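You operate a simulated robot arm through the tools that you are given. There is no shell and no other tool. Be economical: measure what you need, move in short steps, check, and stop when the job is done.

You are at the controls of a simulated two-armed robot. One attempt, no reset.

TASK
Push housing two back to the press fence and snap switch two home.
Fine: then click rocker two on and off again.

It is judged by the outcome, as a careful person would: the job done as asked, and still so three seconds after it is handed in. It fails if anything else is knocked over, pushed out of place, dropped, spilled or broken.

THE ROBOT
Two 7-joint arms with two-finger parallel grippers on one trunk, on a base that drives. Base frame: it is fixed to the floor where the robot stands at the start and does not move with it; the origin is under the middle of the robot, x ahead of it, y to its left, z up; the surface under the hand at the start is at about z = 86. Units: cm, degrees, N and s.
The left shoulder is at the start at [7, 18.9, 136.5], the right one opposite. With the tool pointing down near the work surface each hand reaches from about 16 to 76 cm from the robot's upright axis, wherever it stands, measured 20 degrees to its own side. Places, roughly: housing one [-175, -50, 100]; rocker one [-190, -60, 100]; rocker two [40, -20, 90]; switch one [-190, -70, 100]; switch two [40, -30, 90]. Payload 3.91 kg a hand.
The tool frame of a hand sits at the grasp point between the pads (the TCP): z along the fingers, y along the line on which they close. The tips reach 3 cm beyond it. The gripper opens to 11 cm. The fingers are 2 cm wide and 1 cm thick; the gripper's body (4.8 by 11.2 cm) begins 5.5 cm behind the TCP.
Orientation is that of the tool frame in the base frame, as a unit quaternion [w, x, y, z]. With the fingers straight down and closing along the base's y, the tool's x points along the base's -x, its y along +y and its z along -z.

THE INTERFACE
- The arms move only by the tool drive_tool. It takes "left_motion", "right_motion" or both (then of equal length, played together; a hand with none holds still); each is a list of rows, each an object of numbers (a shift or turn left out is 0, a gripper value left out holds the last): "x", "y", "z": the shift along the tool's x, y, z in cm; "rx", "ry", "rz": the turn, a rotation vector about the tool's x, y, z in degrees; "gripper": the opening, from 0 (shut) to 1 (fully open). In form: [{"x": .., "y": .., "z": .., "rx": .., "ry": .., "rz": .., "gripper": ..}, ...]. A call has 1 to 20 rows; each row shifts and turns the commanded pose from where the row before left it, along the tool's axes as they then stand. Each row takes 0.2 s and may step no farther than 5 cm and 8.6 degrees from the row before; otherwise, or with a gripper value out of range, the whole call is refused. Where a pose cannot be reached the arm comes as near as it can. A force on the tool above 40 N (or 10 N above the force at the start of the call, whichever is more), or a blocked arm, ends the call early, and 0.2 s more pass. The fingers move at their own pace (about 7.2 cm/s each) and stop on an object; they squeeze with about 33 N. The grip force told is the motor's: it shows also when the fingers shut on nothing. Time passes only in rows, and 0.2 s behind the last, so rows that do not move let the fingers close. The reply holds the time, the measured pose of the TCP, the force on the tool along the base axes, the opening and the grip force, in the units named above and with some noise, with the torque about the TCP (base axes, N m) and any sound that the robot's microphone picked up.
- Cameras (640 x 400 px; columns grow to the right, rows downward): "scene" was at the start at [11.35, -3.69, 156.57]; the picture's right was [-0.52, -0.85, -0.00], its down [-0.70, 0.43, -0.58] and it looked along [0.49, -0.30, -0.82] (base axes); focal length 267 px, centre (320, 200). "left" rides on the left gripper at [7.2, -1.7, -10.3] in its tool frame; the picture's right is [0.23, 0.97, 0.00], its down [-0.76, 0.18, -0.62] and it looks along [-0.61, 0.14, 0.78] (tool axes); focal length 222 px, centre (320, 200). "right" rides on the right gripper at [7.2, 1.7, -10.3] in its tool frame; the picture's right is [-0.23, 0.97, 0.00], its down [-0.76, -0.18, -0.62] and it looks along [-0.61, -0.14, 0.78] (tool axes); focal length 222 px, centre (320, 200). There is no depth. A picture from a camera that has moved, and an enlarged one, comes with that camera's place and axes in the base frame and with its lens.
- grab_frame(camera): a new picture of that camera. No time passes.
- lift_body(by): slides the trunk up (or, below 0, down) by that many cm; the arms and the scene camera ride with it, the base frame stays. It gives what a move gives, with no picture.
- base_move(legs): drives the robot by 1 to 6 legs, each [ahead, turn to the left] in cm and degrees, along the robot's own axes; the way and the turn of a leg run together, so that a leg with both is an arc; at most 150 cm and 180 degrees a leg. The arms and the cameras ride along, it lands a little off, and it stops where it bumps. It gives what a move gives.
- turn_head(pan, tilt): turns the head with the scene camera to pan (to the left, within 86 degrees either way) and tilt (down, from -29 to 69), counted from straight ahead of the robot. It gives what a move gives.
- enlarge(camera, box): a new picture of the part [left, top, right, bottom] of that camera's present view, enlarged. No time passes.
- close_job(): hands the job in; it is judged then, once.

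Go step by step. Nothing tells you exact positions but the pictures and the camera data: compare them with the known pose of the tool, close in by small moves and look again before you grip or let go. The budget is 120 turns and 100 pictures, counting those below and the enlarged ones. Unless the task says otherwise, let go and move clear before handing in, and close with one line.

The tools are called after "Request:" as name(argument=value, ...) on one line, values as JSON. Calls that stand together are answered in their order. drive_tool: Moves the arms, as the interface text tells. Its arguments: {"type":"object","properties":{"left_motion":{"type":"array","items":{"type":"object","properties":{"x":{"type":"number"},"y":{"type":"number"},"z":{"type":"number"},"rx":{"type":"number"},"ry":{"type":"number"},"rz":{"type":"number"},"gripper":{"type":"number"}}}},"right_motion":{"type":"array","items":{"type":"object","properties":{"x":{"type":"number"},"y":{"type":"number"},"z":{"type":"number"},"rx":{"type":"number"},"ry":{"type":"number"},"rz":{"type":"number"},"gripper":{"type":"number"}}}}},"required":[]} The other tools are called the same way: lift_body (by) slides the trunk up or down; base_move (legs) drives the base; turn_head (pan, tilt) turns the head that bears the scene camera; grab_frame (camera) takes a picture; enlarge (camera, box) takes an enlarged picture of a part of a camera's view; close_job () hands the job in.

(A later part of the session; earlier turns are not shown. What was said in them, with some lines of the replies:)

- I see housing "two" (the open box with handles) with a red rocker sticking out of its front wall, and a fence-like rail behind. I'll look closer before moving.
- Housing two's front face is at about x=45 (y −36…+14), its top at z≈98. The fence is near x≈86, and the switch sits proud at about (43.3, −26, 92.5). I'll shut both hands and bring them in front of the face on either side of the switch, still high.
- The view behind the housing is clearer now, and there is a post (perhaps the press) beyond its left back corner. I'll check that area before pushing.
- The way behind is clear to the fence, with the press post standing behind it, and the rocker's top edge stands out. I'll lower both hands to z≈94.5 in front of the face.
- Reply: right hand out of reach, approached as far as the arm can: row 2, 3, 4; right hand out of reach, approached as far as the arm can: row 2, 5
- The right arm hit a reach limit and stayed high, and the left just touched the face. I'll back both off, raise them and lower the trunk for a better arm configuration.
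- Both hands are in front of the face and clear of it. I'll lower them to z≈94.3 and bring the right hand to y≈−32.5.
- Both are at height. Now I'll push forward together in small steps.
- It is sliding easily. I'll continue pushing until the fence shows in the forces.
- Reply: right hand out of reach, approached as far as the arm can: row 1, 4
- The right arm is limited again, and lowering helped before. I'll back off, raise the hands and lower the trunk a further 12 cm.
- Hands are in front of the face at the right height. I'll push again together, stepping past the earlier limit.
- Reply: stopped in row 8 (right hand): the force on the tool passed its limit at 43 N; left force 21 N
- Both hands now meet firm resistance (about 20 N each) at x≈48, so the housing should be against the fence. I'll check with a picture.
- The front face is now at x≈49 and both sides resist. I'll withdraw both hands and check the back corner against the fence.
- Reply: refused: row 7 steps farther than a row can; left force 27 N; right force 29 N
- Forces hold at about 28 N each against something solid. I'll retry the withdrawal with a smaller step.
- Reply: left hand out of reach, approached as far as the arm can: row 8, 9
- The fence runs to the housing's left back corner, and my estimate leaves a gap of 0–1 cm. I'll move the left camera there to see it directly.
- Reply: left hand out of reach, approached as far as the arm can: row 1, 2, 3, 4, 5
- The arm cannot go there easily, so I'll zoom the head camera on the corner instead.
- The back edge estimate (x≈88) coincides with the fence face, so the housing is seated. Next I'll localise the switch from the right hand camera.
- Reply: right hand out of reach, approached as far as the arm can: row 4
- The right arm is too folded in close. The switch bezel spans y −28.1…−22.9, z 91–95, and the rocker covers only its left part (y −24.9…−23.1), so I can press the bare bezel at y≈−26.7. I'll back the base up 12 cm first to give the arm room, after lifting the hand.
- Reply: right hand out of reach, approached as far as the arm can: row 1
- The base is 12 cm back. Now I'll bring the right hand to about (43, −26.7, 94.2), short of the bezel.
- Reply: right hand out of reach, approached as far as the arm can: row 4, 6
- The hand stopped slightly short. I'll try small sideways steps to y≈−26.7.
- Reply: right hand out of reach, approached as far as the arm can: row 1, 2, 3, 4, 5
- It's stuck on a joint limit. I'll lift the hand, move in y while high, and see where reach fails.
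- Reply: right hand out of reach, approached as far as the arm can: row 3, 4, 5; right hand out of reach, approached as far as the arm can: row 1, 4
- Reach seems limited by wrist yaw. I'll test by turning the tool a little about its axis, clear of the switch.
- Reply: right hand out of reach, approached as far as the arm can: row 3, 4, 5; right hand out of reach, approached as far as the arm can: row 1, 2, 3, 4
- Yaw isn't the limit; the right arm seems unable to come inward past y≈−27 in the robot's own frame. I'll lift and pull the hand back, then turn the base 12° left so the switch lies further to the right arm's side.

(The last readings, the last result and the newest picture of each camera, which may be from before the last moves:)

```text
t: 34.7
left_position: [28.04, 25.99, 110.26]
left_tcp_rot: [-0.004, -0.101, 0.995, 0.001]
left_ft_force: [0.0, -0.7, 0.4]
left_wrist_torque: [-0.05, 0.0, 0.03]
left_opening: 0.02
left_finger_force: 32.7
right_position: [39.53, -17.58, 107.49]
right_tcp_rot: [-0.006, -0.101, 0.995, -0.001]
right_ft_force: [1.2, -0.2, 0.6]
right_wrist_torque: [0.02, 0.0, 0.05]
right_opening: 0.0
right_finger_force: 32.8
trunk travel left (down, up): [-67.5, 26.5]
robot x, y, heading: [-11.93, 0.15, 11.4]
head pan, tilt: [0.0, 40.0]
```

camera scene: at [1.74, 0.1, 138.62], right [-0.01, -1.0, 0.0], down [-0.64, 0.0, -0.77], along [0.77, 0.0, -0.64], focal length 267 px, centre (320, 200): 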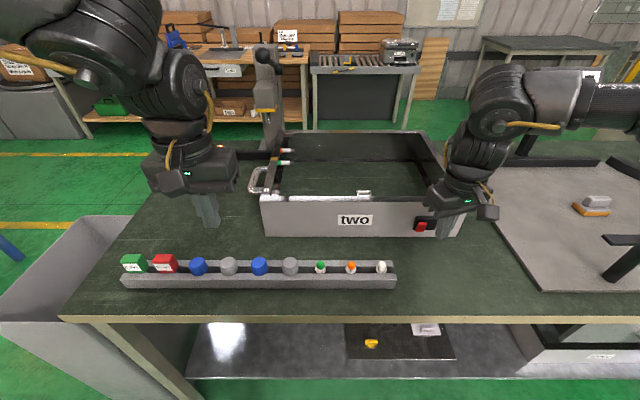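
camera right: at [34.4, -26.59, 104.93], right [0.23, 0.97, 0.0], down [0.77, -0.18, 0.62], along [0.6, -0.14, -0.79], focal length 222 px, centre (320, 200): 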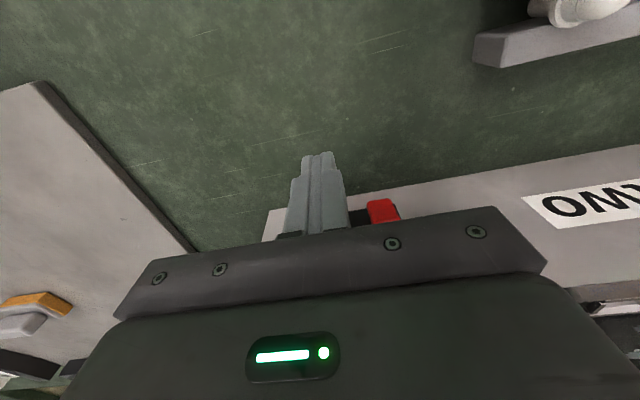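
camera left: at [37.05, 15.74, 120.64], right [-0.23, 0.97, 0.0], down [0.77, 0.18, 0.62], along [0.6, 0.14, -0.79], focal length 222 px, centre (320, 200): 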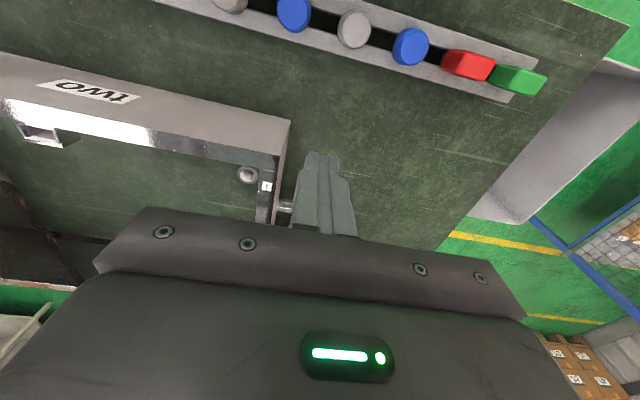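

Turned. I'll square the tool, move to y≈−26.7 in front of the switch and lower.

Request:
drive_tool(right_motion=[{"rz": 8}, {"rz": 3.6}, {"y": -3.1}, {"y": -3}, {"y": -3}, {"x": -2}, {"z": 4}, {"z": 4}, {"z": 4}, {"z": 1.2}, {}])

Request:
turn_head(pan=-30, tilt=45)

Request:
enlarge(camera="scene", box=[220, 100, 460, 250])

Request:
grab_frame(camera="right")

```text
t: 37.1
left_position: [28.04, 25.98, 110.25]
left_tcp_rot: [-0.002, -0.101, 0.995, 0.001]
left_ft_force: [0.2, 0.0, 0.1]
left_wrist_torque: [0.01, 0.01, -0.02]
left_opening: 0.01
left_finger_force: 32.9
right_position: [41.64, -27.73, 95.03]
right_tcp_rot: [-0.006, 0.001, 1.0, -0.002]
right_ft_force: [-0.2, 0.1, -0.2]
right_wrist_torque: [0.0, 0.01, 0.01]
right_opening: 0.0
right_finger_force: 32.3
right hand out of reach, approached as far as the arm can: row 2
trunk travel left (down, up): [-67.5, 26.5]
robot x, y, heading: [-12.08, 0.14, 11.5]
head pan, tilt: [0.0, 40.0]
```

```text
t: 38.1
left_position: [28.07, 25.91, 110.26]
left_tcp_rot: [-0.002, -0.101, 0.995, 0.0]
left_ft_force: [1.2, -0.2, 0.1]
left_wrist_torque: [0.02, -0.01, 0.02]
left_opening: 0.0
left_finger_force: 32.8
right_position: [41.73, -27.69, 95.02]
right_tcp_rot: [-0.006, 0.0, 1.0, -0.001]
right_ft_force: [0.3, -0.9, -0.1]
right_wrist_torque: [0.01, -0.03, -0.01]
right_opening: 0.01
right_finger_force: 32.9
trunk travel left (down, up): [-67.5, 26.5]
robot x, y, heading: [-11.54, 0.22, 11.6]
head pan, tilt: [-30.0, 45.0]
```

```text
2.67 times, centred on (340, 175) of scene
camera zoom: at [0.85, -1.41, 137.89], right [-0.32, -0.95, 0.0], down [-0.67, 0.22, -0.71], along [0.67, -0.22, -0.71], focal length 713 px, centre (267, 267)
```

zoom: 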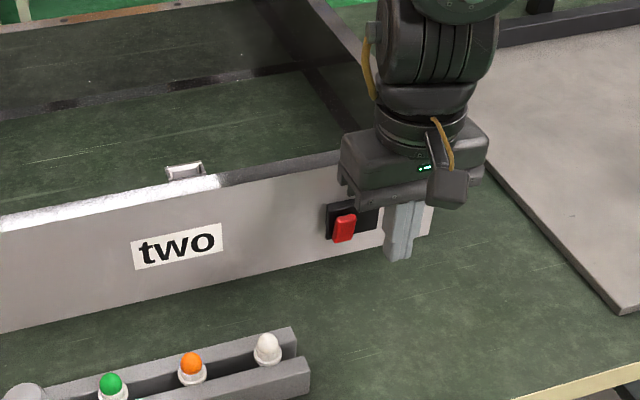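

```text
66 pictures are left
camera right: at [34.51, -25.91, 105.42], right [0.23, 0.97, -0.01], down [0.77, -0.18, 0.61], along [0.6, -0.14, -0.79], focal length 222 px, centre (320, 200)
```

right: 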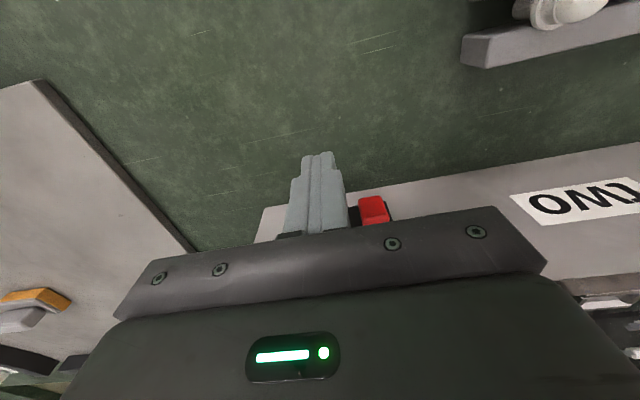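

Reach is fine now: hand at (41.7, −27.7, 95). I'll shift to y=−26.8, lower slightly and approach in steps towards the bezel.

Request:
drive_tool(right_motion=[{"y": 0.5}, {"y": 0.45, "z": 0.6}, {"x": -1}, {"x": -1}, {"x": -0.7}, {}])

Request:
enlarge(camera="scene", box=[300, 140, 420, 215])

Request:
enlarge(camera="right", box=[240, 130, 440, 255])

```text
t: 39.5
left_position: [28.15, 26.01, 110.28]
left_tcp_rot: [-0.003, -0.101, 0.995, 0.0]
left_ft_force: [0.4, 0.7, -0.1]
left_wrist_torque: [0.01, 0.0, 0.01]
left_opening: 0.0
left_finger_force: 32.8
right_position: [44.44, -26.62, 94.32]
right_tcp_rot: [-0.006, 0.0, 1.0, -0.001]
right_ft_force: [0.7, 0.1, 0.0]
right_wrist_torque: [0.01, -0.01, -0.03]
right_opening: 0.0
right_finger_force: 33.2
trunk travel left (down, up): [-67.5, 26.5]
robot x, y, heading: [-12.11, 0.29, 11.5]
head pan, tilt: [-30.0, 45.0]
```

```text
5.33 times, centred on (360, 178) of scene
camera zoom: at [0.84, -1.42, 137.89], right [-0.32, -0.95, 0.0], down [-0.67, 0.22, -0.71], along [0.67, -0.22, -0.71], focal length 1426 px, centre (107, 320)
```

zoom: 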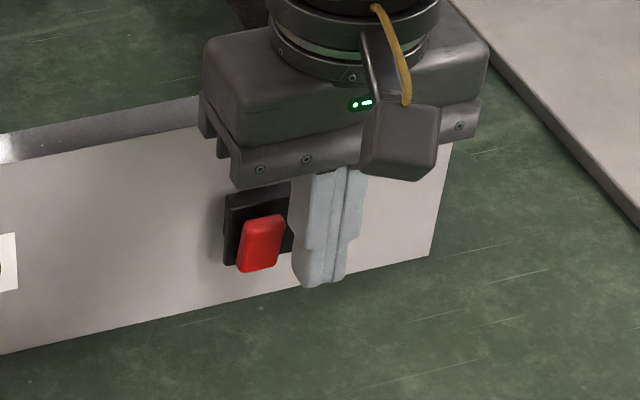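

```text
3.20 times, centred on (340, 192) of right
camera zoom: at [37.19, -24.82, 104.71], right [0.23, 0.97, -0.01], down [0.77, -0.18, 0.62], along [0.6, -0.14, -0.79], focal length 711 px, centre (256, 224)
```

zoom: 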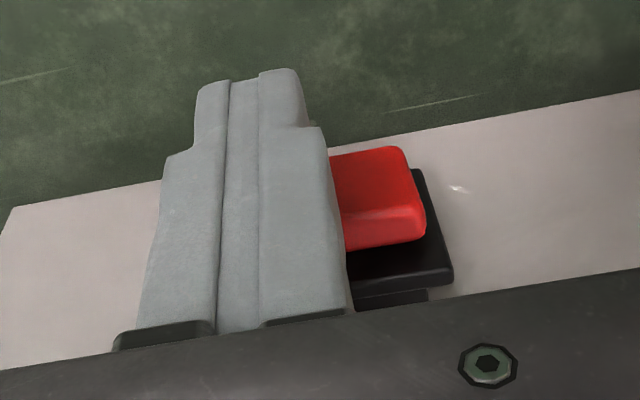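

The fingers widen above the tips and pass close to the rocker, so I'll shift 0.4 cm to the right and then press onto the bezel in small steps.

Request:
drive_tool(right_motion=[{"y": -0.4}, {"x": -0.5}, {"x": -0.5}, {"x": -0.4}, {}])

Request:
enlarge(camera="right", box=[240, 130, 440, 255])

```text
t: 40.7
left_position: [28.06, 25.91, 110.29]
left_tcp_rot: [-0.003, -0.101, 0.995, 0.0]
left_ft_force: [-0.1, 0.2, 0.3]
left_wrist_torque: [-0.04, -0.02, 0.0]
left_opening: 0.01
left_finger_force: 33.3
right_position: [45.74, -26.81, 94.34]
right_tcp_rot: [-0.006, 0.0, 1.0, -0.002]
right_ft_force: [0.7, -0.2, 0.8]
right_wrist_torque: [-0.01, 0.01, -0.01]
right_opening: 0.0
right_finger_force: 33.3
trunk travel left (down, up): [-67.5, 26.5]
robot x, y, heading: [-12.2, 0.33, 11.8]
head pan, tilt: [-30.0, 45.0]
```

```text
3.20 times, centred on (340, 192) of right
camera zoom: at [38.58, -25.07, 104.81], right [0.23, 0.97, -0.01], down [0.77, -0.18, 0.61], along [0.6, -0.14, -0.79], focal length 711 px, centre (256, 224)
```

zoom: 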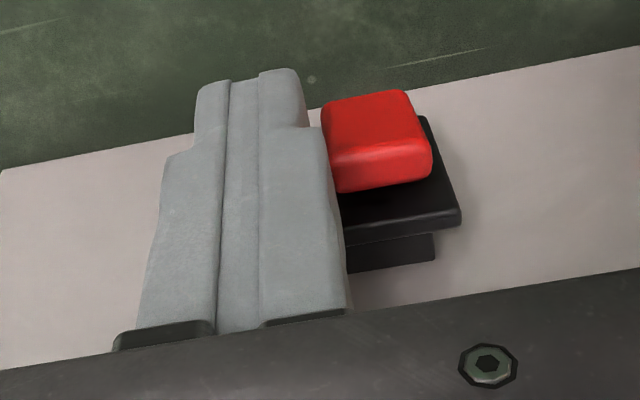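

The rocker is clear to the side. Now I'll press the bezel in with fine steps.

Request:
drive_tool(right_motion=[{"x": -0.3, "y": -0.1}, {"x": -0.3}, {"x": -0.2}, {"x": -0.2}, {"x": -0.2}, {"x": -0.2}, {"x": -0.2}, {}])

Request:
enlarge(camera="right", box=[240, 130, 440, 255])

```text
t: 42.5
left_position: [27.85, 25.97, 110.37]
left_tcp_rot: [-0.002, -0.1, 0.995, 0.001]
left_ft_force: [0.0, 0.2, 0.6]
left_wrist_torque: [-0.01, 0.0, 0.0]
left_opening: 0.03
left_finger_force: 32.7
right_position: [47.1, -27.06, 94.37]
right_tcp_rot: [-0.005, 0.001, 1.0, -0.002]
right_ft_force: [-15.8, -0.6, -1.6]
right_wrist_torque: [-0.14, 0.1, -0.03]
right_opening: 0.0
right_finger_force: 32.7
trunk travel left (down, up): [-67.5, 26.5]
robot x, y, heading: [-11.8, 0.3, 11.7]
head pan, tilt: [-30.0, 45.0]
```

```text
3.20 times, centred on (340, 192) of right
camera zoom: at [39.9, -25.23, 104.8], right [0.23, 0.97, -0.01], down [0.77, -0.18, 0.62], along [0.6, -0.14, -0.79], focal length 711 px, centre (256, 224)
```

zoom: 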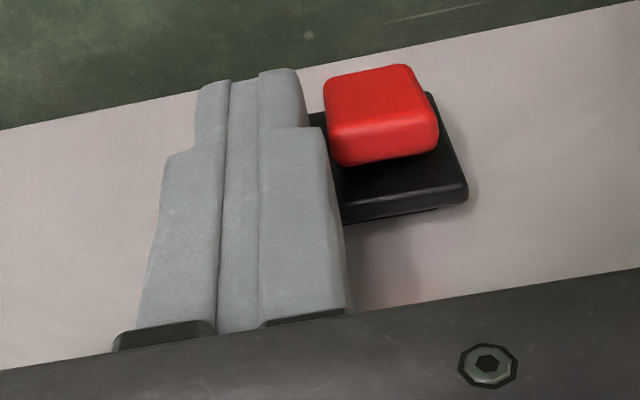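

The switch has moved in most of the way at about 16 N, with no click yet. I'll keep pressing.

Request:
drive_tool(right_motion=[{"x": -0.2}, {"x": -0.2}, {"x": -0.2}, {"x": -0.2}, {"x": -0.2}, {"x": -0.2}, {}])

Request:
enlarge(camera="right", box=[240, 130, 440, 255])

```text
t: 43.9
left_position: [27.78, 25.98, 110.46]
left_tcp_rot: [-0.002, -0.099, 0.995, 0.0]
left_ft_force: [-0.4, 0.1, 0.0]
left_wrist_torque: [-0.05, -0.03, 0.01]
left_opening: 0.0
left_finger_force: 32.7
right_position: [47.62, -27.16, 94.4]
right_tcp_rot: [-0.013, -0.002, 1.0, -0.001]
right_ft_force: [-22.7, 4.2, 5.4]
right_wrist_torque: [-0.11, 0.08, 0.02]
right_opening: 0.0
right_finger_force: 32.6
trunk travel left (down, up): [-67.5, 26.5]
robot x, y, heading: [-11.96, 0.18, 11.3]
head pan, tilt: [-30.0, 45.0]
stopped in row 7 (right hand): the force on the tool passed its limit at 41 N (the readings are from after the stop); the commanded pose is now the measured one
```

```text
3.20 times, centred on (340, 192) of right
camera zoom: at [40.59, -25.28, 104.87], right [0.22, 0.97, -0.01], down [0.78, -0.17, 0.6], along [0.59, -0.14, -0.8], focal length 711 px, centre (256, 224)
```

zoom: 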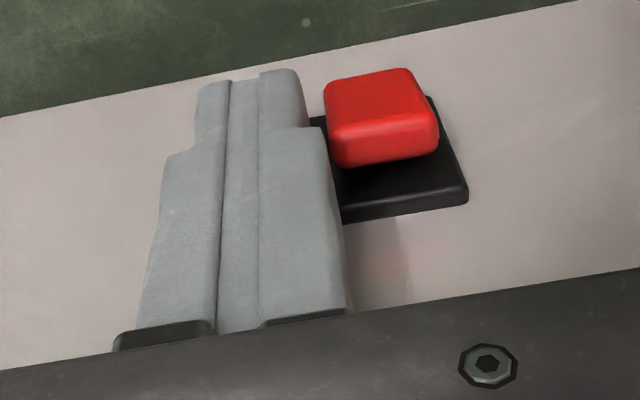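

The bezel looks flush, and the push stopped hard at 41 N, though no click was reported. I'll ease off and see whether it stays in.

Request:
drive_tool(right_motion=[{"x": 0.5}, {"x": 1}, {"x": 1.5}, {}])

Request:
enlarge(camera="right", box=[240, 130, 440, 255])

Request:
enlarge(camera="scene", box=[300, 140, 420, 215])

```text
t: 44.9
left_position: [28.22, 25.95, 110.19]
left_tcp_rot: [-0.004, -0.1, 0.995, 0.0]
left_ft_force: [0.6, -1.0, -0.1]
left_wrist_torque: [0.01, 0.03, 0.02]
left_opening: 0.0
left_finger_force: 33.0
right_position: [45.14, -27.16, 94.35]
right_tcp_rot: [-0.011, -0.001, 1.0, -0.001]
right_ft_force: [-0.1, 0.3, -0.2]
right_wrist_torque: [0.01, 0.01, 0.0]
right_opening: 0.04
right_finger_force: 32.7
trunk travel left (down, up): [-67.5, 26.5]
robot x, y, heading: [-12.25, 0.13, 11.8]
head pan, tilt: [-30.0, 45.0]
```

```text
3.20 times, centred on (340, 192) of right
camera zoom: at [38.11, -25.41, 104.81], right [0.23, 0.97, -0.01], down [0.77, -0.18, 0.61], along [0.59, -0.14, -0.79], focal length 711 px, centre (256, 224)
```

zoom: 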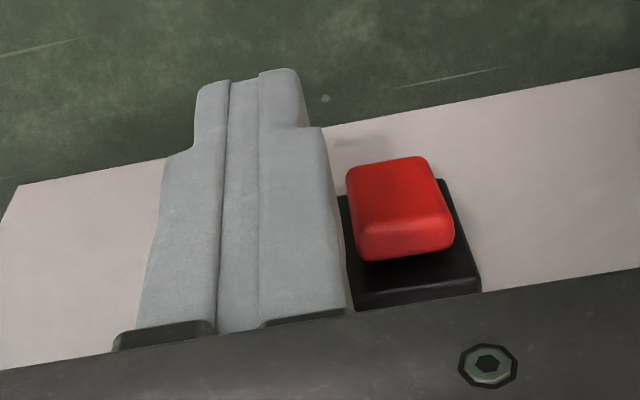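

```text
5.33 times, centred on (360, 178) of scene
camera zoom: at [0.92, -1.41, 137.88], right [-0.32, -0.95, 0.0], down [-0.67, 0.22, -0.71], along [0.67, -0.22, -0.71], focal length 1426 px, centre (107, 320)
```

zoom: 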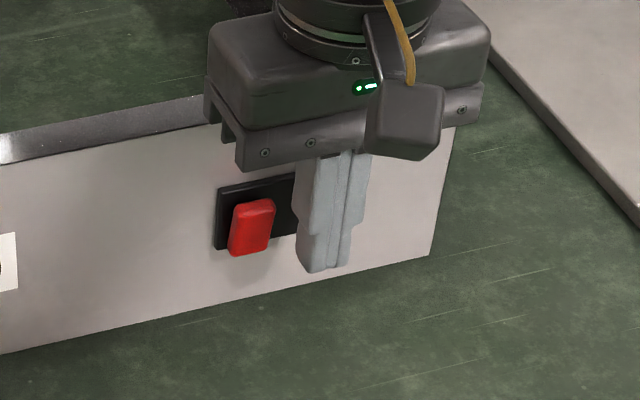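

It stayed in. I'll raise the hand for an unobstructed look at whether the bezel is fully flush.

Request:
drive_tool(right_motion=[{"x": 3}, {"z": -4}, {"z": -4}, {}])

Request:
enlarge(camera="right", box=[300, 100, 460, 200])

Request:
enlarge(camera="scene", box=[310, 155, 390, 205])

```text
t: 45.9
left_position: [28.09, 25.85, 110.2]
left_tcp_rot: [-0.003, -0.1, 0.995, 0.0]
left_ft_force: [-0.1, 0.3, 0.1]
left_wrist_torque: [0.01, -0.01, 0.0]
left_opening: 0.0
left_finger_force: 33.0
right_position: [42.3, -27.19, 102.45]
right_tcp_rot: [-0.01, -0.001, 1.0, -0.001]
right_ft_force: [-0.7, 0.2, -0.5]
right_wrist_torque: [0.02, 0.01, -0.02]
right_opening: 0.0
right_finger_force: 32.7
trunk travel left (down, up): [-67.5, 26.5]
robot x, y, heading: [-12.18, 0.33, 11.4]
head pan, tilt: [-30.0, 45.0]
```

```text
4.00 times, centred on (380, 150) of right
camera zoom: at [35.25, -25.36, 112.87], right [0.23, 0.97, -0.01], down [0.78, -0.18, 0.61], along [0.59, -0.14, -0.79], focal length 888 px, centre (80, 400)
```

zoom: 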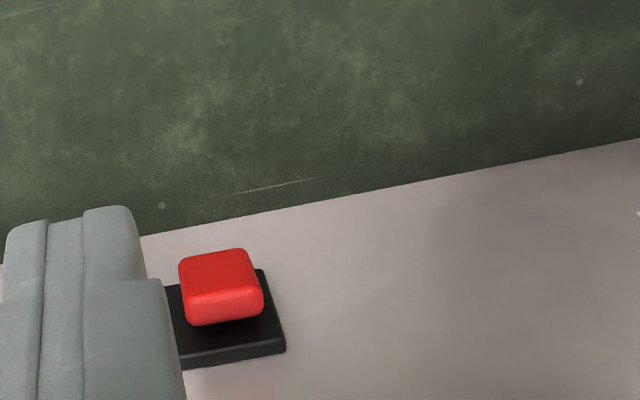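

```text
8.00 times, centred on (350, 180) of scene
camera zoom: at [0.89, -1.5, 137.88], right [-0.32, -0.95, 0.0], down [-0.67, 0.23, -0.71], along [0.67, -0.22, -0.71], focal length 2139 px, centre (80, 360)
```

zoom: 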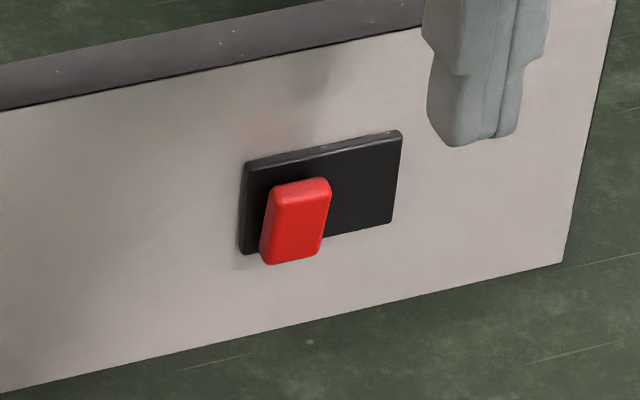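

It holds in and looks nearly flush, but a faint shadow on its left side makes me want a side view. I'll take one from the right.

Request:
drive_tool(right_motion=[{"y": -4}, {"y": -4}, {"y": -4}, {"z": 2}, {"z": 2}, {}])

Request:
enlarge(camera="right", box=[480, 110, 640, 210])

Request:
enlarge(camera="scene", box=[318, 160, 382, 200])

```text
t: 47.3
left_position: [27.95, 26.01, 110.27]
left_tcp_rot: [-0.002, -0.1, 0.995, 0.001]
left_ft_force: [0.5, 0.2, 0.9]
left_wrist_torque: [0.0, 0.01, -0.01]
left_opening: 0.0
left_finger_force: 32.6
right_position: [42.51, -39.24, 98.15]
right_tcp_rot: [-0.009, 0.0, 1.0, -0.001]
right_ft_force: [0.0, -0.7, 0.2]
right_wrist_torque: [0.01, -0.01, -0.03]
right_opening: 0.0
right_finger_force: 33.7
trunk travel left (down, up): [-67.5, 26.5]
robot x, y, heading: [-11.9, 0.18, 11.4]
head pan, tilt: [-30.0, 45.0]
```

```text
4.00 times, centred on (560, 160) of right
camera zoom: at [35.33, -37.4, 108.71], right [0.22, 0.97, -0.01], down [0.77, -0.17, 0.61], along [0.59, -0.14, -0.79], focal length 888 px, centre (-640, 360)
```

zoom: 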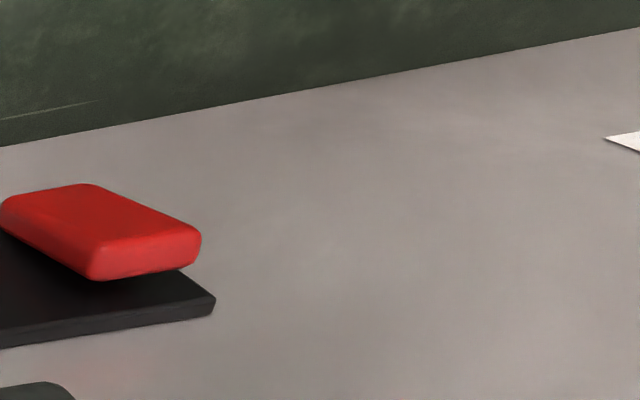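

```text
10.00 times, centred on (350, 180) of scene
camera zoom: at [0.74, -1.42, 137.9], right [-0.32, -0.95, 0.0], down [-0.67, 0.23, -0.71], along [0.67, -0.22, -0.71], focal length 2674 px, centre (20, 400)
```

zoom: 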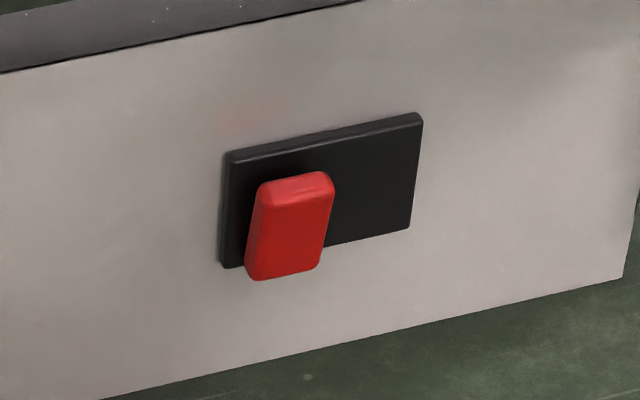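

The bezel is now flush with no gap. I'll give it one more firm press to be sure it's home, then work the rocker, whose top edge stands about 0.5 cm proud.

Request:
drive_tool(right_motion=[{"y": 4}, {"y": 4}, {"y": 4}, {"z": 2}, {"z": 1.8}, {"x": -2}, {"x": -1}, {"x": -0.8}, {"x": -0.4}, {"x": -0.3}, {"x": -0.2}, {"x": -0.2}, {"x": -0.2}, {"x": -0.2}, {"x": -0.2}, {"x": -0.2}, {}])

```text
t: 50.9
left_position: [27.92, 26.04, 110.51]
left_tcp_rot: [-0.003, -0.1, 0.995, 0.001]
left_ft_force: [-1.0, -0.2, 1.1]
left_wrist_torque: [0.04, 0.0, -0.01]
left_opening: 0.0
left_finger_force: 33.4
right_position: [47.5, -27.05, 94.44]
right_tcp_rot: [-0.011, 0.0, 1.0, 0.0]
right_ft_force: [-7.8, 0.1, -1.4]
right_wrist_torque: [-0.1, 0.09, -0.01]
right_opening: 0.02
right_finger_force: 33.2
trunk travel left (down, up): [-67.5, 26.5]
robot x, y, heading: [-12.09, 0.35, 11.4]
head pan, tilt: [-30.0, 45.0]
```

Request:
drive_tool(right_motion=[{"x": -0.2}, {"x": -0.2}, {"x": -0.2}, {"x": -0.2}, {"x": -0.2}, {}])

```text
t: 51.9
left_position: [27.67, 26.04, 110.51]
left_tcp_rot: [-0.001, -0.099, 0.995, -0.001]
left_ft_force: [0.2, 0.6, -0.7]
left_wrist_torque: [0.0, 0.02, -0.03]
left_opening: 0.01
left_finger_force: 32.9
right_position: [47.67, -27.06, 94.47]
right_tcp_rot: [-0.018, -0.001, 1.0, -0.001]
right_ft_force: [-24.8, 1.8, 5.6]
right_wrist_torque: [0.3, 0.05, 0.0]
right_opening: 0.0
right_finger_force: 32.6
trunk travel left (down, up): [-67.5, 26.5]
robot x, y, heading: [-11.97, 0.05, 11.3]
head pan, tilt: [-30.0, 45.0]
stopped in row 4 (right hand): the force on the tool passed its limit at 41 N (the readings are from after the stop); the commanded pose is now the measured one
```

It is rigid at the same depth, so the switch is home. Next I'll back off, line up with the rocker's top half (y≈−24.1, tips at z≈93.4) and look.

Request:
drive_tool(right_motion=[{"x": 1}, {"x": 2.5}, {"z": -2}, {"y": 1.5}, {"y": 1.4}, {}])

Request:
enlarge(camera="scene", box=[310, 140, 406, 200])

Request:
enlarge(camera="right", box=[240, 130, 440, 255])

```text
t: 53.3
left_position: [28.05, 25.86, 110.3]
left_tcp_rot: [-0.002, -0.101, 0.995, 0.001]
left_ft_force: [-0.3, 0.3, -0.4]
left_wrist_torque: [-0.01, 0.0, 0.0]
left_opening: 0.0
left_finger_force: 32.9
right_position: [44.78, -24.22, 96.39]
right_tcp_rot: [-0.015, -0.001, 1.0, -0.001]
right_ft_force: [0.1, -0.1, 0.5]
right_wrist_torque: [-0.04, 0.0, -0.02]
right_opening: 0.0
right_finger_force: 33.2
trunk travel left (down, up): [-67.5, 26.5]
robot x, y, heading: [-11.78, 0.02, 11.5]
head pan, tilt: [-30.0, 45.0]
```

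```text
6.67 times, centred on (358, 170) of scene
camera zoom: at [0.78, -1.48, 137.89], right [-0.32, -0.95, 0.0], down [-0.67, 0.23, -0.71], along [0.67, -0.23, -0.71], focal length 1783 px, centre (67, 400)
```

zoom: 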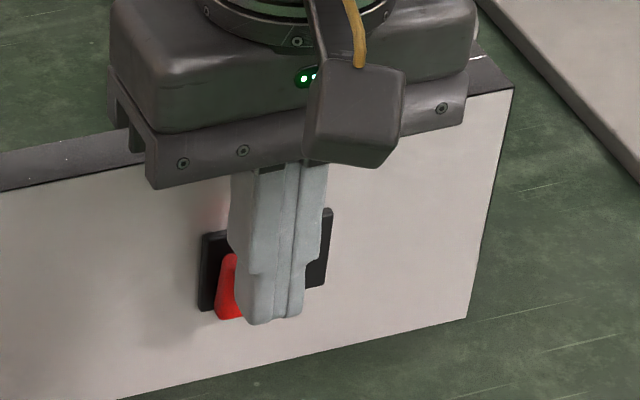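

```text
3.20 times, centred on (340, 192) of right
camera zoom: at [37.8, -22.42, 106.95], right [0.22, 0.97, -0.01], down [0.78, -0.17, 0.6], along [0.58, -0.14, -0.8], focal length 711 px, centre (256, 224)
```

zoom: 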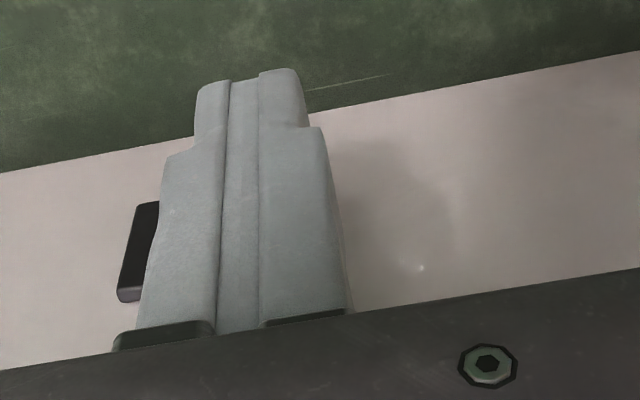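

Aligned with the rocker. I'll press its top in small steps, listening for the click.

Request:
drive_tool(right_motion=[{"x": -0.5}, {"x": -0.5}, {"x": -0.3}, {"x": -0.2}, {"x": -0.2}, {"x": -0.2}, {"x": -0.2}, {}])

```text
t: 55.1
left_position: [27.91, 25.96, 110.31]
left_tcp_rot: [-0.002, -0.1, 0.995, 0.001]
left_ft_force: [-0.5, 0.9, -0.8]
left_wrist_torque: [-0.01, 0.0, 0.02]
left_opening: 0.01
left_finger_force: 33.3
right_position: [46.68, -24.18, 96.26]
right_tcp_rot: [-0.017, -0.002, 1.0, -0.001]
right_ft_force: [-8.5, 1.8, -1.1]
right_wrist_torque: [0.04, 0.28, 0.0]
right_opening: 0.0
right_finger_force: 32.8
trunk travel left (down, up): [-67.5, 26.5]
robot x, y, heading: [-12.03, -0.06, 11.3]
head pan, tilt: [-30.0, 45.0]
```

Request:
drive_tool(right_motion=[{"x": -0.15}, {"x": -0.15}, {"x": -0.15}, {"x": -0.15}, {"x": -0.15}, {}])

```text
t: 56.5
left_position: [27.66, 25.97, 110.42]
left_tcp_rot: [-0.002, -0.1, 0.995, 0.0]
left_ft_force: [1.1, -0.4, -0.7]
left_wrist_torque: [-0.03, -0.02, -0.01]
left_opening: 0.01
left_finger_force: 32.7
right_position: [46.64, -24.25, 96.35]
right_tcp_rot: [-0.022, -0.002, 1.0, -0.002]
right_ft_force: [-22.3, -1.1, 9.4]
right_wrist_torque: [0.22, 0.59, -0.06]
right_opening: 0.0
right_finger_force: 32.8
trunk travel left (down, up): [-67.5, 26.5]
robot x, y, heading: [-11.97, 0.08, 11.1]
head pan, tilt: [-30.0, 45.0]
stopped in row 6 (right hand): the force on the tool passed its limit at 40 N (the readings are from after the stop); the commanded pose is now the measured one
```

It resists hard with no click. I'll back off and see how the rocker stands.

Request:
drive_tool(right_motion=[{"x": 1}, {"x": 2.5}, {"y": -3}, {"y": -4}, {"y": -4}, {"y": -3}])

Request:
enlarge(camera="scene", box=[318, 160, 382, 200])

Request:
grab_frame(camera="right")

```text
t: 57.9
left_position: [28.03, 25.83, 110.27]
left_tcp_rot: [-0.002, -0.1, 0.995, 0.001]
left_ft_force: [0.3, -0.5, -0.5]
left_wrist_torque: [0.02, 0.02, -0.02]
left_opening: 0.0
left_finger_force: 33.0
right_position: [44.24, -38.24, 96.25]
right_tcp_rot: [-0.021, -0.003, 1.0, 0.0]
right_ft_force: [-0.1, -0.4, -1.4]
right_wrist_torque: [0.0, -0.02, 0.01]
right_opening: 0.01
right_finger_force: 32.8
trunk travel left (down, up): [-67.5, 26.5]
robot x, y, heading: [-11.94, 0.33, 11.2]
head pan, tilt: [-30.0, 45.0]
```

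```text
10.00 times, centred on (350, 180) of scene
camera zoom: at [0.78, -1.59, 137.88], right [-0.32, -0.95, 0.0], down [-0.67, 0.23, -0.71], along [0.67, -0.23, -0.71], focal length 2674 px, centre (20, 400)
```

zoom: 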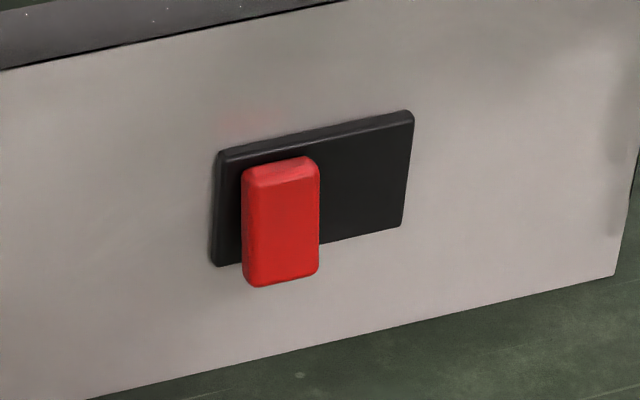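

```text
51 pictures are left
camera right: at [37.35, -36.5, 106.86], right [0.22, 0.97, -0.01], down [0.79, -0.17, 0.59], along [0.57, -0.14, -0.81], focal length 222 px, centre (320, 200)
```

right: 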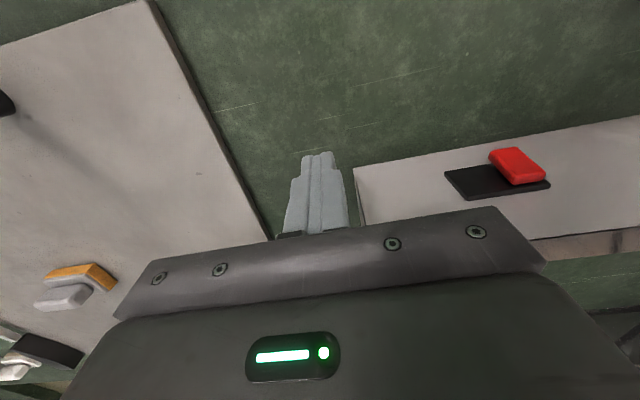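

The rocker has flipped: its top is now in and its bottom stands out, so it's on. To press the lower edge I'll pull back and tilt the tool about 32° so the tips lead.

Request:
drive_tool(right_motion=[{"x": 4}, {"ry": -8.5}, {"ry": -8.5}, {"ry": -8.5}, {"ry": -8.5}, {}])

```text
t: 59.3
left_position: [27.98, 25.96, 110.26]
left_tcp_rot: [-0.004, -0.1, 0.995, 0.0]
left_ft_force: [-0.9, 0.6, 0.2]
left_wrist_torque: [-0.01, -0.01, 0.01]
left_opening: 0.03
left_finger_force: 33.6
right_position: [39.99, -38.19, 96.44]
right_tcp_rot: [0.273, -0.003, 0.962, 0.0]
right_ft_force: [0.6, -0.1, -0.3]
right_wrist_torque: [-0.02, -0.05, 0.0]
right_opening: 0.0
right_finger_force: 32.8
trunk travel left (down, up): [-67.5, 26.5]
robot x, y, heading: [-11.6, 0.17, 11.6]
head pan, tilt: [-30.0, 45.0]
```

Tilted 31.7°. Now I'll move across to y≈−24.2, lower to z≈93.3 and advance a little.

Request:
drive_tool(right_motion=[{"y": 3.5}, {"y": 3.5}, {"y": 3.5}, {"y": 3.5}, {"x": 0.8, "z": 1.32}, {"x": 0.8, "z": 1.32}, {"x": -1.7, "z": 1.05}, {}])

Request:
enlarge(camera="scene", box=[310, 140, 406, 200])

Request:
grab_frame(camera="right")

```text
t: 61.1
left_position: [27.95, 25.96, 110.21]
left_tcp_rot: [-0.002, -0.1, 0.995, 0.001]
left_ft_force: [-0.3, -0.6, -0.2]
left_wrist_torque: [0.0, 0.0, -0.01]
left_opening: 0.0
left_finger_force: 32.6
right_position: [42.08, -28.08, 93.11]
right_tcp_rot: [0.272, -0.003, 0.962, 0.0]
right_ft_force: [0.1, 0.3, -0.9]
right_wrist_torque: [0.04, -0.02, 0.0]
right_opening: 0.01
right_finger_force: 33.2
right hand out of reach, approached as far as the arm can: row 4
trunk travel left (down, up): [-67.5, 26.5]
robot x, y, heading: [-11.96, 0.23, 11.2]
head pan, tilt: [-30.0, 45.0]
```

```text
6.67 times, centred on (358, 170) of scene
camera zoom: at [0.74, -1.44, 137.89], right [-0.32, -0.95, 0.0], down [-0.67, 0.23, -0.71], along [0.67, -0.23, -0.71], focal length 1783 px, centre (67, 400)
```

zoom: 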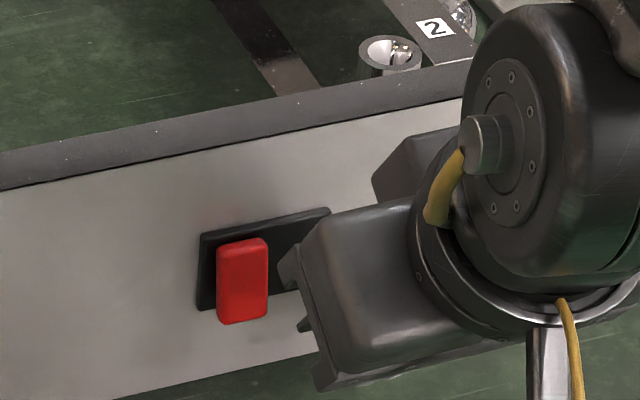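

```text
49 pictures are left
camera right: at [30.47, -26.37, 98.1], right [0.19, 0.97, 0.12], down [0.32, -0.17, 0.93], along [0.93, -0.14, -0.35], focal length 222 px, centre (320, 200)
```

right: 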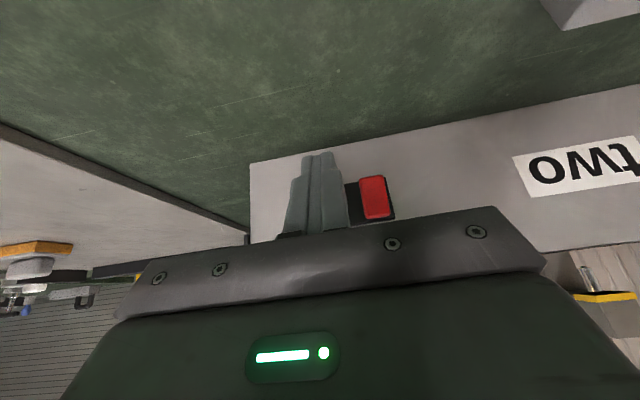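

Short by 4 cm in y. I'll try again from this position before turning the base further.

Request:
drive_tool(right_motion=[{"y": 1}, {"y": 1}, {"y": 1}, {"y": 0.9}, {}])

```text
t: 62.3
left_position: [27.96, 25.79, 110.25]
left_tcp_rot: [-0.002, -0.1, 0.995, 0.001]
left_ft_force: [0.4, -0.1, -1.0]
left_wrist_torque: [0.03, 0.03, -0.01]
left_opening: 0.0
left_finger_force: 33.4
right_position: [43.31, -26.7, 92.76]
right_tcp_rot: [0.273, -0.006, 0.962, 0.002]
right_ft_force: [0.6, 0.6, 0.4]
right_wrist_torque: [-0.02, 0.01, -0.01]
right_opening: 0.0
right_finger_force: 33.0
right hand out of reach, approached as far as the arm can: row 2, 3, 4
trunk travel left (down, up): [-67.5, 26.5]
robot x, y, heading: [-11.92, 0.07, 11.5]
head pan, tilt: [-30.0, 45.0]
```

I'll retreat up and back and turn the base another 6° left.

Request:
drive_tool(right_motion=[{"x": 1.5, "z": -3.2}, {"x": 1.5, "z": -3.2}, {"x": 1, "z": -2}, {}])

Request:
base_move(legs=[[0, 6]])

```text
t: 63.3
left_position: [28.09, 25.92, 110.27]
left_tcp_rot: [-0.002, -0.099, 0.995, 0.001]
left_ft_force: [0.2, 0.5, -0.2]
left_wrist_torque: [0.0, 0.04, 0.01]
left_opening: 0.0
left_finger_force: 33.2
right_position: [37.34, -29.06, 97.26]
right_tcp_rot: [0.272, -0.003, 0.962, -0.001]
right_ft_force: [-0.1, 0.1, 0.1]
right_wrist_torque: [0.01, -0.02, -0.05]
right_opening: 0.0
right_finger_force: 33.1
right hand out of reach, approached as far as the arm can: row 1, 2, 3
trunk travel left (down, up): [-67.5, 26.5]
robot x, y, heading: [-12.25, 0.08, 11.4]
head pan, tilt: [-30.0, 45.0]
```

```text
t: 64.2
left_position: [25.17, 29.88, 110.25]
left_tcp_rot: [-0.002, -0.151, 0.989, 0.001]
left_ft_force: [-0.2, -0.1, -0.1]
left_wrist_torque: [0.0, 0.01, 0.02]
left_opening: 0.01
left_finger_force: 32.9
right_position: [40.22, -23.9, 97.19]
right_tcp_rot: [0.272, -0.052, 0.961, 0.014]
right_ft_force: [0.0, 0.5, -0.1]
right_wrist_torque: [0.0, -0.03, 0.01]
right_opening: 0.01
right_finger_force: 32.8
trunk travel left (down, up): [-67.5, 26.5]
robot x, y, heading: [-12.1, 0.35, 17.1]
head pan, tilt: [-30.0, 45.0]
```

Now the hand is directly in front of the rocker. I'll lower it and advance a little, then look.

Request:
drive_tool(right_motion=[{"x": 1.0, "z": 1.65}, {"x": 1.0, "z": 1.65}, {"x": -0.85, "z": 0.525}, {"x": -0.85, "z": 0.525}, {}])

Request:
enlarge(camera="right", box=[240, 110, 480, 260])

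Request:
grab_frame(camera="scene")

```text
t: 65.4
left_position: [25.13, 29.89, 110.29]
left_tcp_rot: [-0.003, -0.152, 0.988, 0.001]
left_ft_force: [-0.7, 0.1, 0.1]
left_wrist_torque: [-0.04, 0.01, -0.02]
left_opening: 0.0
left_finger_force: 32.6
right_position: [42.21, -23.63, 93.36]
right_tcp_rot: [0.272, -0.053, 0.961, 0.013]
right_ft_force: [0.3, 0.7, 0.9]
right_wrist_torque: [0.0, -0.01, -0.04]
right_opening: 0.01
right_finger_force: 33.0
trunk travel left (down, up): [-67.5, 26.5]
robot x, y, heading: [-12.12, 0.2, 17.2]
head pan, tilt: [-30.0, 45.0]
```

```text
2.67 times, centred on (360, 185) of right
camera zoom: at [30.39, -23.13, 98.4], right [0.09, 0.99, 0.12], down [0.34, -0.14, 0.93], along [0.94, -0.04, -0.35], focal length 592 px, centre (213, 240)
```

zoom: 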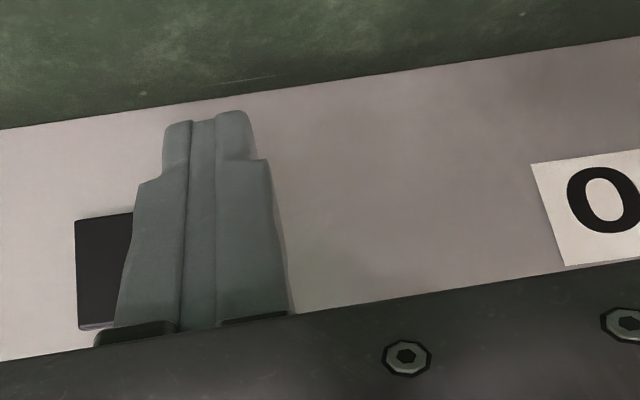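

```text
47 pictures are left
camera scene: at [0.82, -0.12, 137.89], right [-0.22, -0.98, 0.0], down [-0.69, 0.16, -0.71], along [0.69, -0.16, -0.71], focal length 267 px, centre (320, 200)
```

scene: 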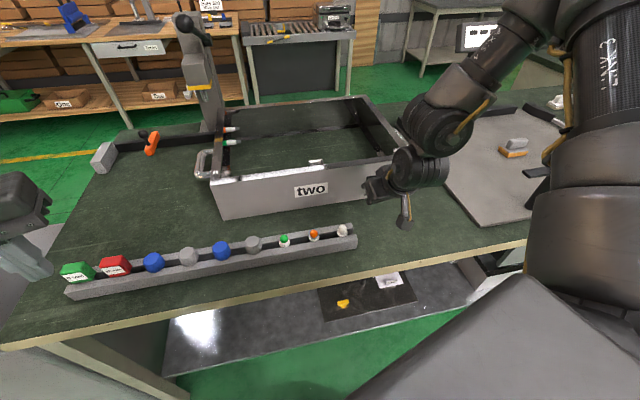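

The tips cover the rocker but sit about 0.7 cm left of its middle. I'll correct that and press forward in small steps on its lower edge.

Request:
drive_tool(right_motion=[{"y": -0.8}, {"x": -0.68, "z": 0.42}, {"x": -0.51, "z": 0.315}, {"x": -0.34, "z": 0.21}, {"x": -0.17, "z": 0.105}, {"x": -0.17, "z": 0.105}, {"x": -0.17, "z": 0.105}, {}])

Request:
enlarge(camera="right", box=[240, 110, 480, 260])

```text
t: 67.2
left_position: [25.06, 29.96, 110.34]
left_tcp_rot: [-0.003, -0.152, 0.988, 0.0]
left_ft_force: [-0.3, 0.5, 0.3]
left_wrist_torque: [-0.01, -0.01, 0.0]
left_opening: 0.0
left_finger_force: 32.9
right_position: [44.6, -24.09, 93.31]
right_tcp_rot: [0.271, -0.053, 0.961, 0.013]
right_ft_force: [-1.1, 0.0, -0.5]
right_wrist_torque: [0.01, 0.01, 0.0]
right_opening: 0.0
right_finger_force: 33.6
trunk travel left (down, up): [-67.5, 26.5]
robot x, y, heading: [-12.26, -0.01, 17.2]
head pan, tilt: [-30.0, 45.0]
```

```text
2.67 times, centred on (360, 185) of right
camera zoom: at [32.88, -23.64, 98.33], right [0.09, 0.99, 0.12], down [0.34, -0.14, 0.93], along [0.94, -0.04, -0.35], focal length 592 px, centre (213, 240)
```

zoom: 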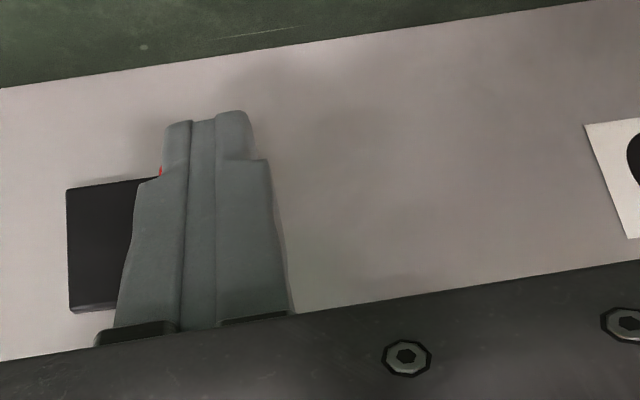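

Request:
drive_tool(right_motion=[{"y": -0.3}, {"x": -0.17, "z": 0.105}, {"x": -0.17, "z": 0.105}, {"x": -0.17, "z": 0.105}, {"x": -0.17, "z": 0.105}, {"x": -0.13, "z": 0.08}, {}])

```text
t: 68.8
left_position: [24.76, 29.87, 110.41]
left_tcp_rot: [-0.001, -0.151, 0.989, -0.001]
left_ft_force: [-0.1, 0.4, 0.6]
left_wrist_torque: [0.0, -0.03, -0.01]
left_opening: 0.01
left_finger_force: 33.7
right_position: [45.31, -24.41, 93.48]
right_tcp_rot: [0.271, -0.052, 0.961, 0.013]
right_ft_force: [-27.1, 3.1, -10.4]
right_wrist_torque: [0.12, 0.77, 0.05]
right_opening: 0.0
right_finger_force: 32.9
trunk travel left (down, up): [-67.5, 26.5]
robot x, y, heading: [-12.21, 0.05, 17.1]
head pan, tilt: [-30.0, 45.0]
```

There is solid contact at 27 N. I'll press a bit more, then retreat and look.

Request:
drive_tool(right_motion=[{"x": -0.13, "z": 0.08}, {"x": -0.13, "z": 0.08}, {}])

Request:
drive_tool(right_motion=[{"x": 0.85, "z": -0.525}, {"x": 2.5, "z": -1.6}, {"y": -3}, {"y": -4}, {"y": -4}, {}])

Request:
enlarge(camera="scene", box=[320, 150, 416, 210])

Request:
grab_frame(camera="right")

```text
t: 69.6
left_position: [24.72, 29.78, 110.37]
left_tcp_rot: [-0.001, -0.151, 0.989, -0.001]
left_ft_force: [-0.1, -0.7, -0.8]
left_wrist_torque: [-0.01, 0.02, -0.01]
left_opening: 0.01
left_finger_force: 32.8
right_position: [45.25, -24.31, 93.44]
right_tcp_rot: [0.268, -0.053, 0.962, 0.014]
right_ft_force: [-38.3, -1.3, -8.9]
right_wrist_torque: [-0.32, 0.98, -0.07]
right_opening: 0.0
right_finger_force: 32.9
trunk travel left (down, up): [-67.5, 26.5]
robot x, y, heading: [-12.25, -0.17, 17.2]
head pan, tilt: [-30.0, 45.0]
```

```text
t: 71.0
left_position: [25.2, 29.95, 110.23]
left_tcp_rot: [-0.003, -0.151, 0.988, 0.0]
left_ft_force: [0.3, -0.1, 0.7]
left_wrist_torque: [-0.01, 0.01, 0.05]
left_opening: 0.0
left_finger_force: 33.0
right_position: [43.64, -35.95, 93.23]
right_tcp_rot: [0.271, -0.053, 0.961, 0.013]
right_ft_force: [0.6, 0.1, 0.4]
right_wrist_torque: [-0.03, -0.01, 0.01]
right_opening: 0.0
right_finger_force: 33.6
trunk travel left (down, up): [-67.5, 26.5]
robot x, y, heading: [-12.21, 0.44, 17.4]
head pan, tilt: [-30.0, 45.0]
```

```text
6.67 times, centred on (368, 180) of scene
camera zoom: at [0.93, -0.03, 137.88], right [-0.22, -0.98, 0.0], down [-0.69, 0.16, -0.71], along [0.69, -0.16, -0.71], focal length 1783 px, centre (0, 333)
```

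zoom: 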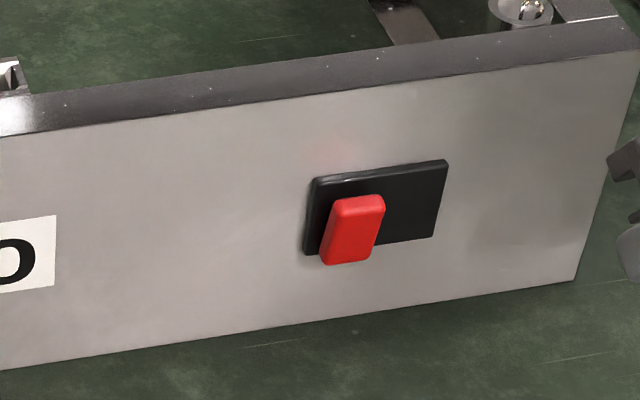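

```text
44 pictures are left
camera right: at [31.86, -35.41, 98.3], right [0.09, 0.99, 0.12], down [0.34, -0.14, 0.93], along [0.94, -0.04, -0.35], focal length 222 px, centre (320, 200)
```

right: 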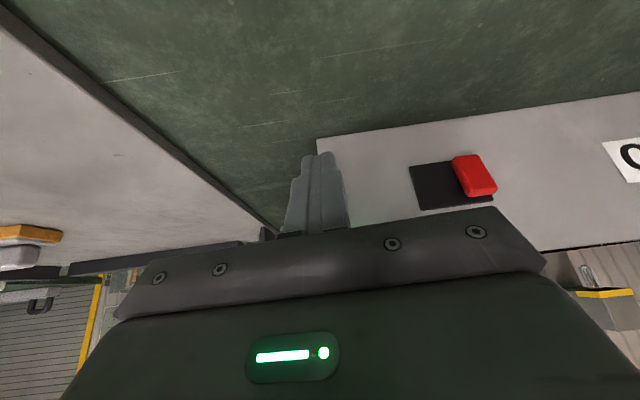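

The rocker is back in its off attitude (top out, bottom in). I'll check the bezel's seating close up from both views before finishing.

Request:
enlarge(camera="scene", box=[360, 168, 392, 192])

Request:
enlarge(camera="right", box=[390, 130, 518, 210])

```text
16.00 times, centred on (376, 180) of scene
camera zoom: at [0.93, -0.03, 137.88], right [-0.22, -0.98, 0.0], down [-0.69, 0.16, -0.71], along [0.69, -0.16, -0.71], focal length 4278 px, centre (-576, 520)
```

zoom: 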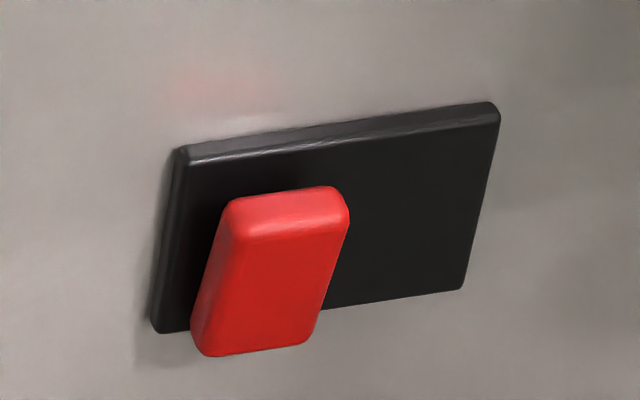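

```text
5.00 times, centred on (454, 170) of right
camera zoom: at [31.86, -35.41, 98.3], right [0.09, 0.99, 0.12], down [0.34, -0.14, 0.93], along [0.94, -0.04, -0.35], focal length 1111 px, centre (-350, 350)
```

zoom: 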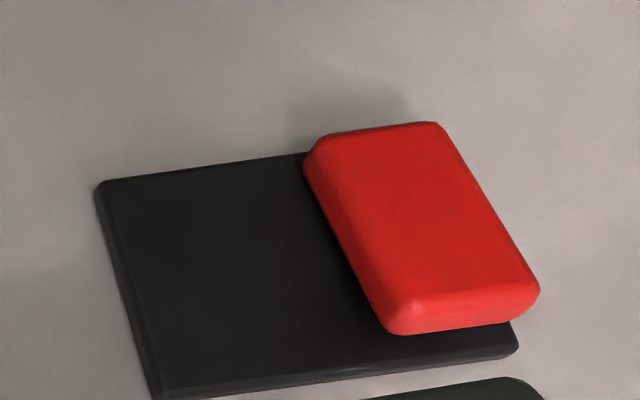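

The bezel sits flush and the rocker is off. I'll withdraw the right hand clear and take a last look.

Request:
drive_tool(right_motion=[{"x": 2, "z": -2}, {"x": 1.5, "z": -4}, {"x": -1, "z": -4}, {"x": -1, "z": -3}, {}])

Request:
grab_frame(camera="scene")

Request:
enlarge(camera="scene", box=[180, 80, 400, 220])

```text
t: 72.2
left_position: [25.12, 29.66, 110.4]
left_tcp_rot: [-0.003, -0.151, 0.989, 0.003]
left_ft_force: [0.2, -0.2, -0.3]
left_wrist_torque: [0.06, 0.0, 0.0]
left_opening: 0.0
left_finger_force: 33.0
right_position: [35.31, -37.34, 103.69]
right_tcp_rot: [0.271, -0.052, 0.961, 0.016]
right_ft_force: [-0.1, -1.0, -0.2]
right_wrist_torque: [0.04, 0.0, 0.02]
right_opening: 0.0
right_finger_force: 33.0
right hand out of reach, approached as far as the arm can: row 3, 4
trunk travel left (down, up): [-67.5, 26.5]
robot x, y, heading: [-12.04, 0.32, 17.2]
head pan, tilt: [-30.0, 45.0]
```

```text
41 pictures are left
camera scene: at [0.81, -0.56, 137.89], right [-0.22, -0.98, 0.0], down [-0.69, 0.16, -0.71], along [0.69, -0.15, -0.71], focal length 267 px, centre (320, 200)
```

scene: 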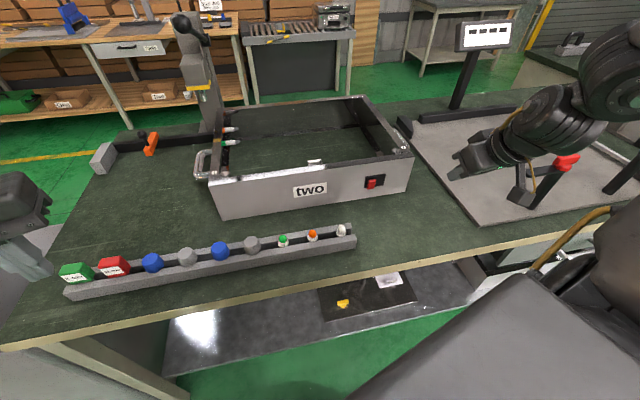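

```text
2.86 times, centred on (290, 150) of scene
camera zoom: at [0.81, -0.56, 137.89], right [-0.22, -0.98, 0.0], down [-0.69, 0.16, -0.71], along [0.69, -0.15, -0.71], focal length 764 px, centre (406, 343)
```

zoom: 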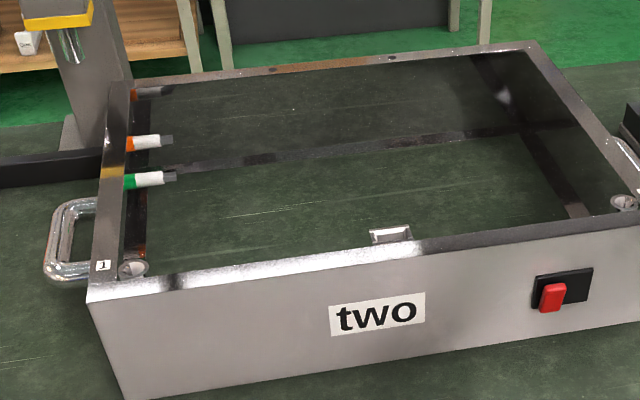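

The housing is against the fence, the switch is flush, the rocker is back to off, and both hands are clear with nothing disturbed. I'm handing it in.

Request:
close_job()

```text
The job is handed in.
```

I pushed housing two back against the press fence, pressed switch two in until it sat flush, and flipped rocker two on and then off again. No click was reported, so I judged the switch and rocker by how they looked and by firm resistance at about 40 N.
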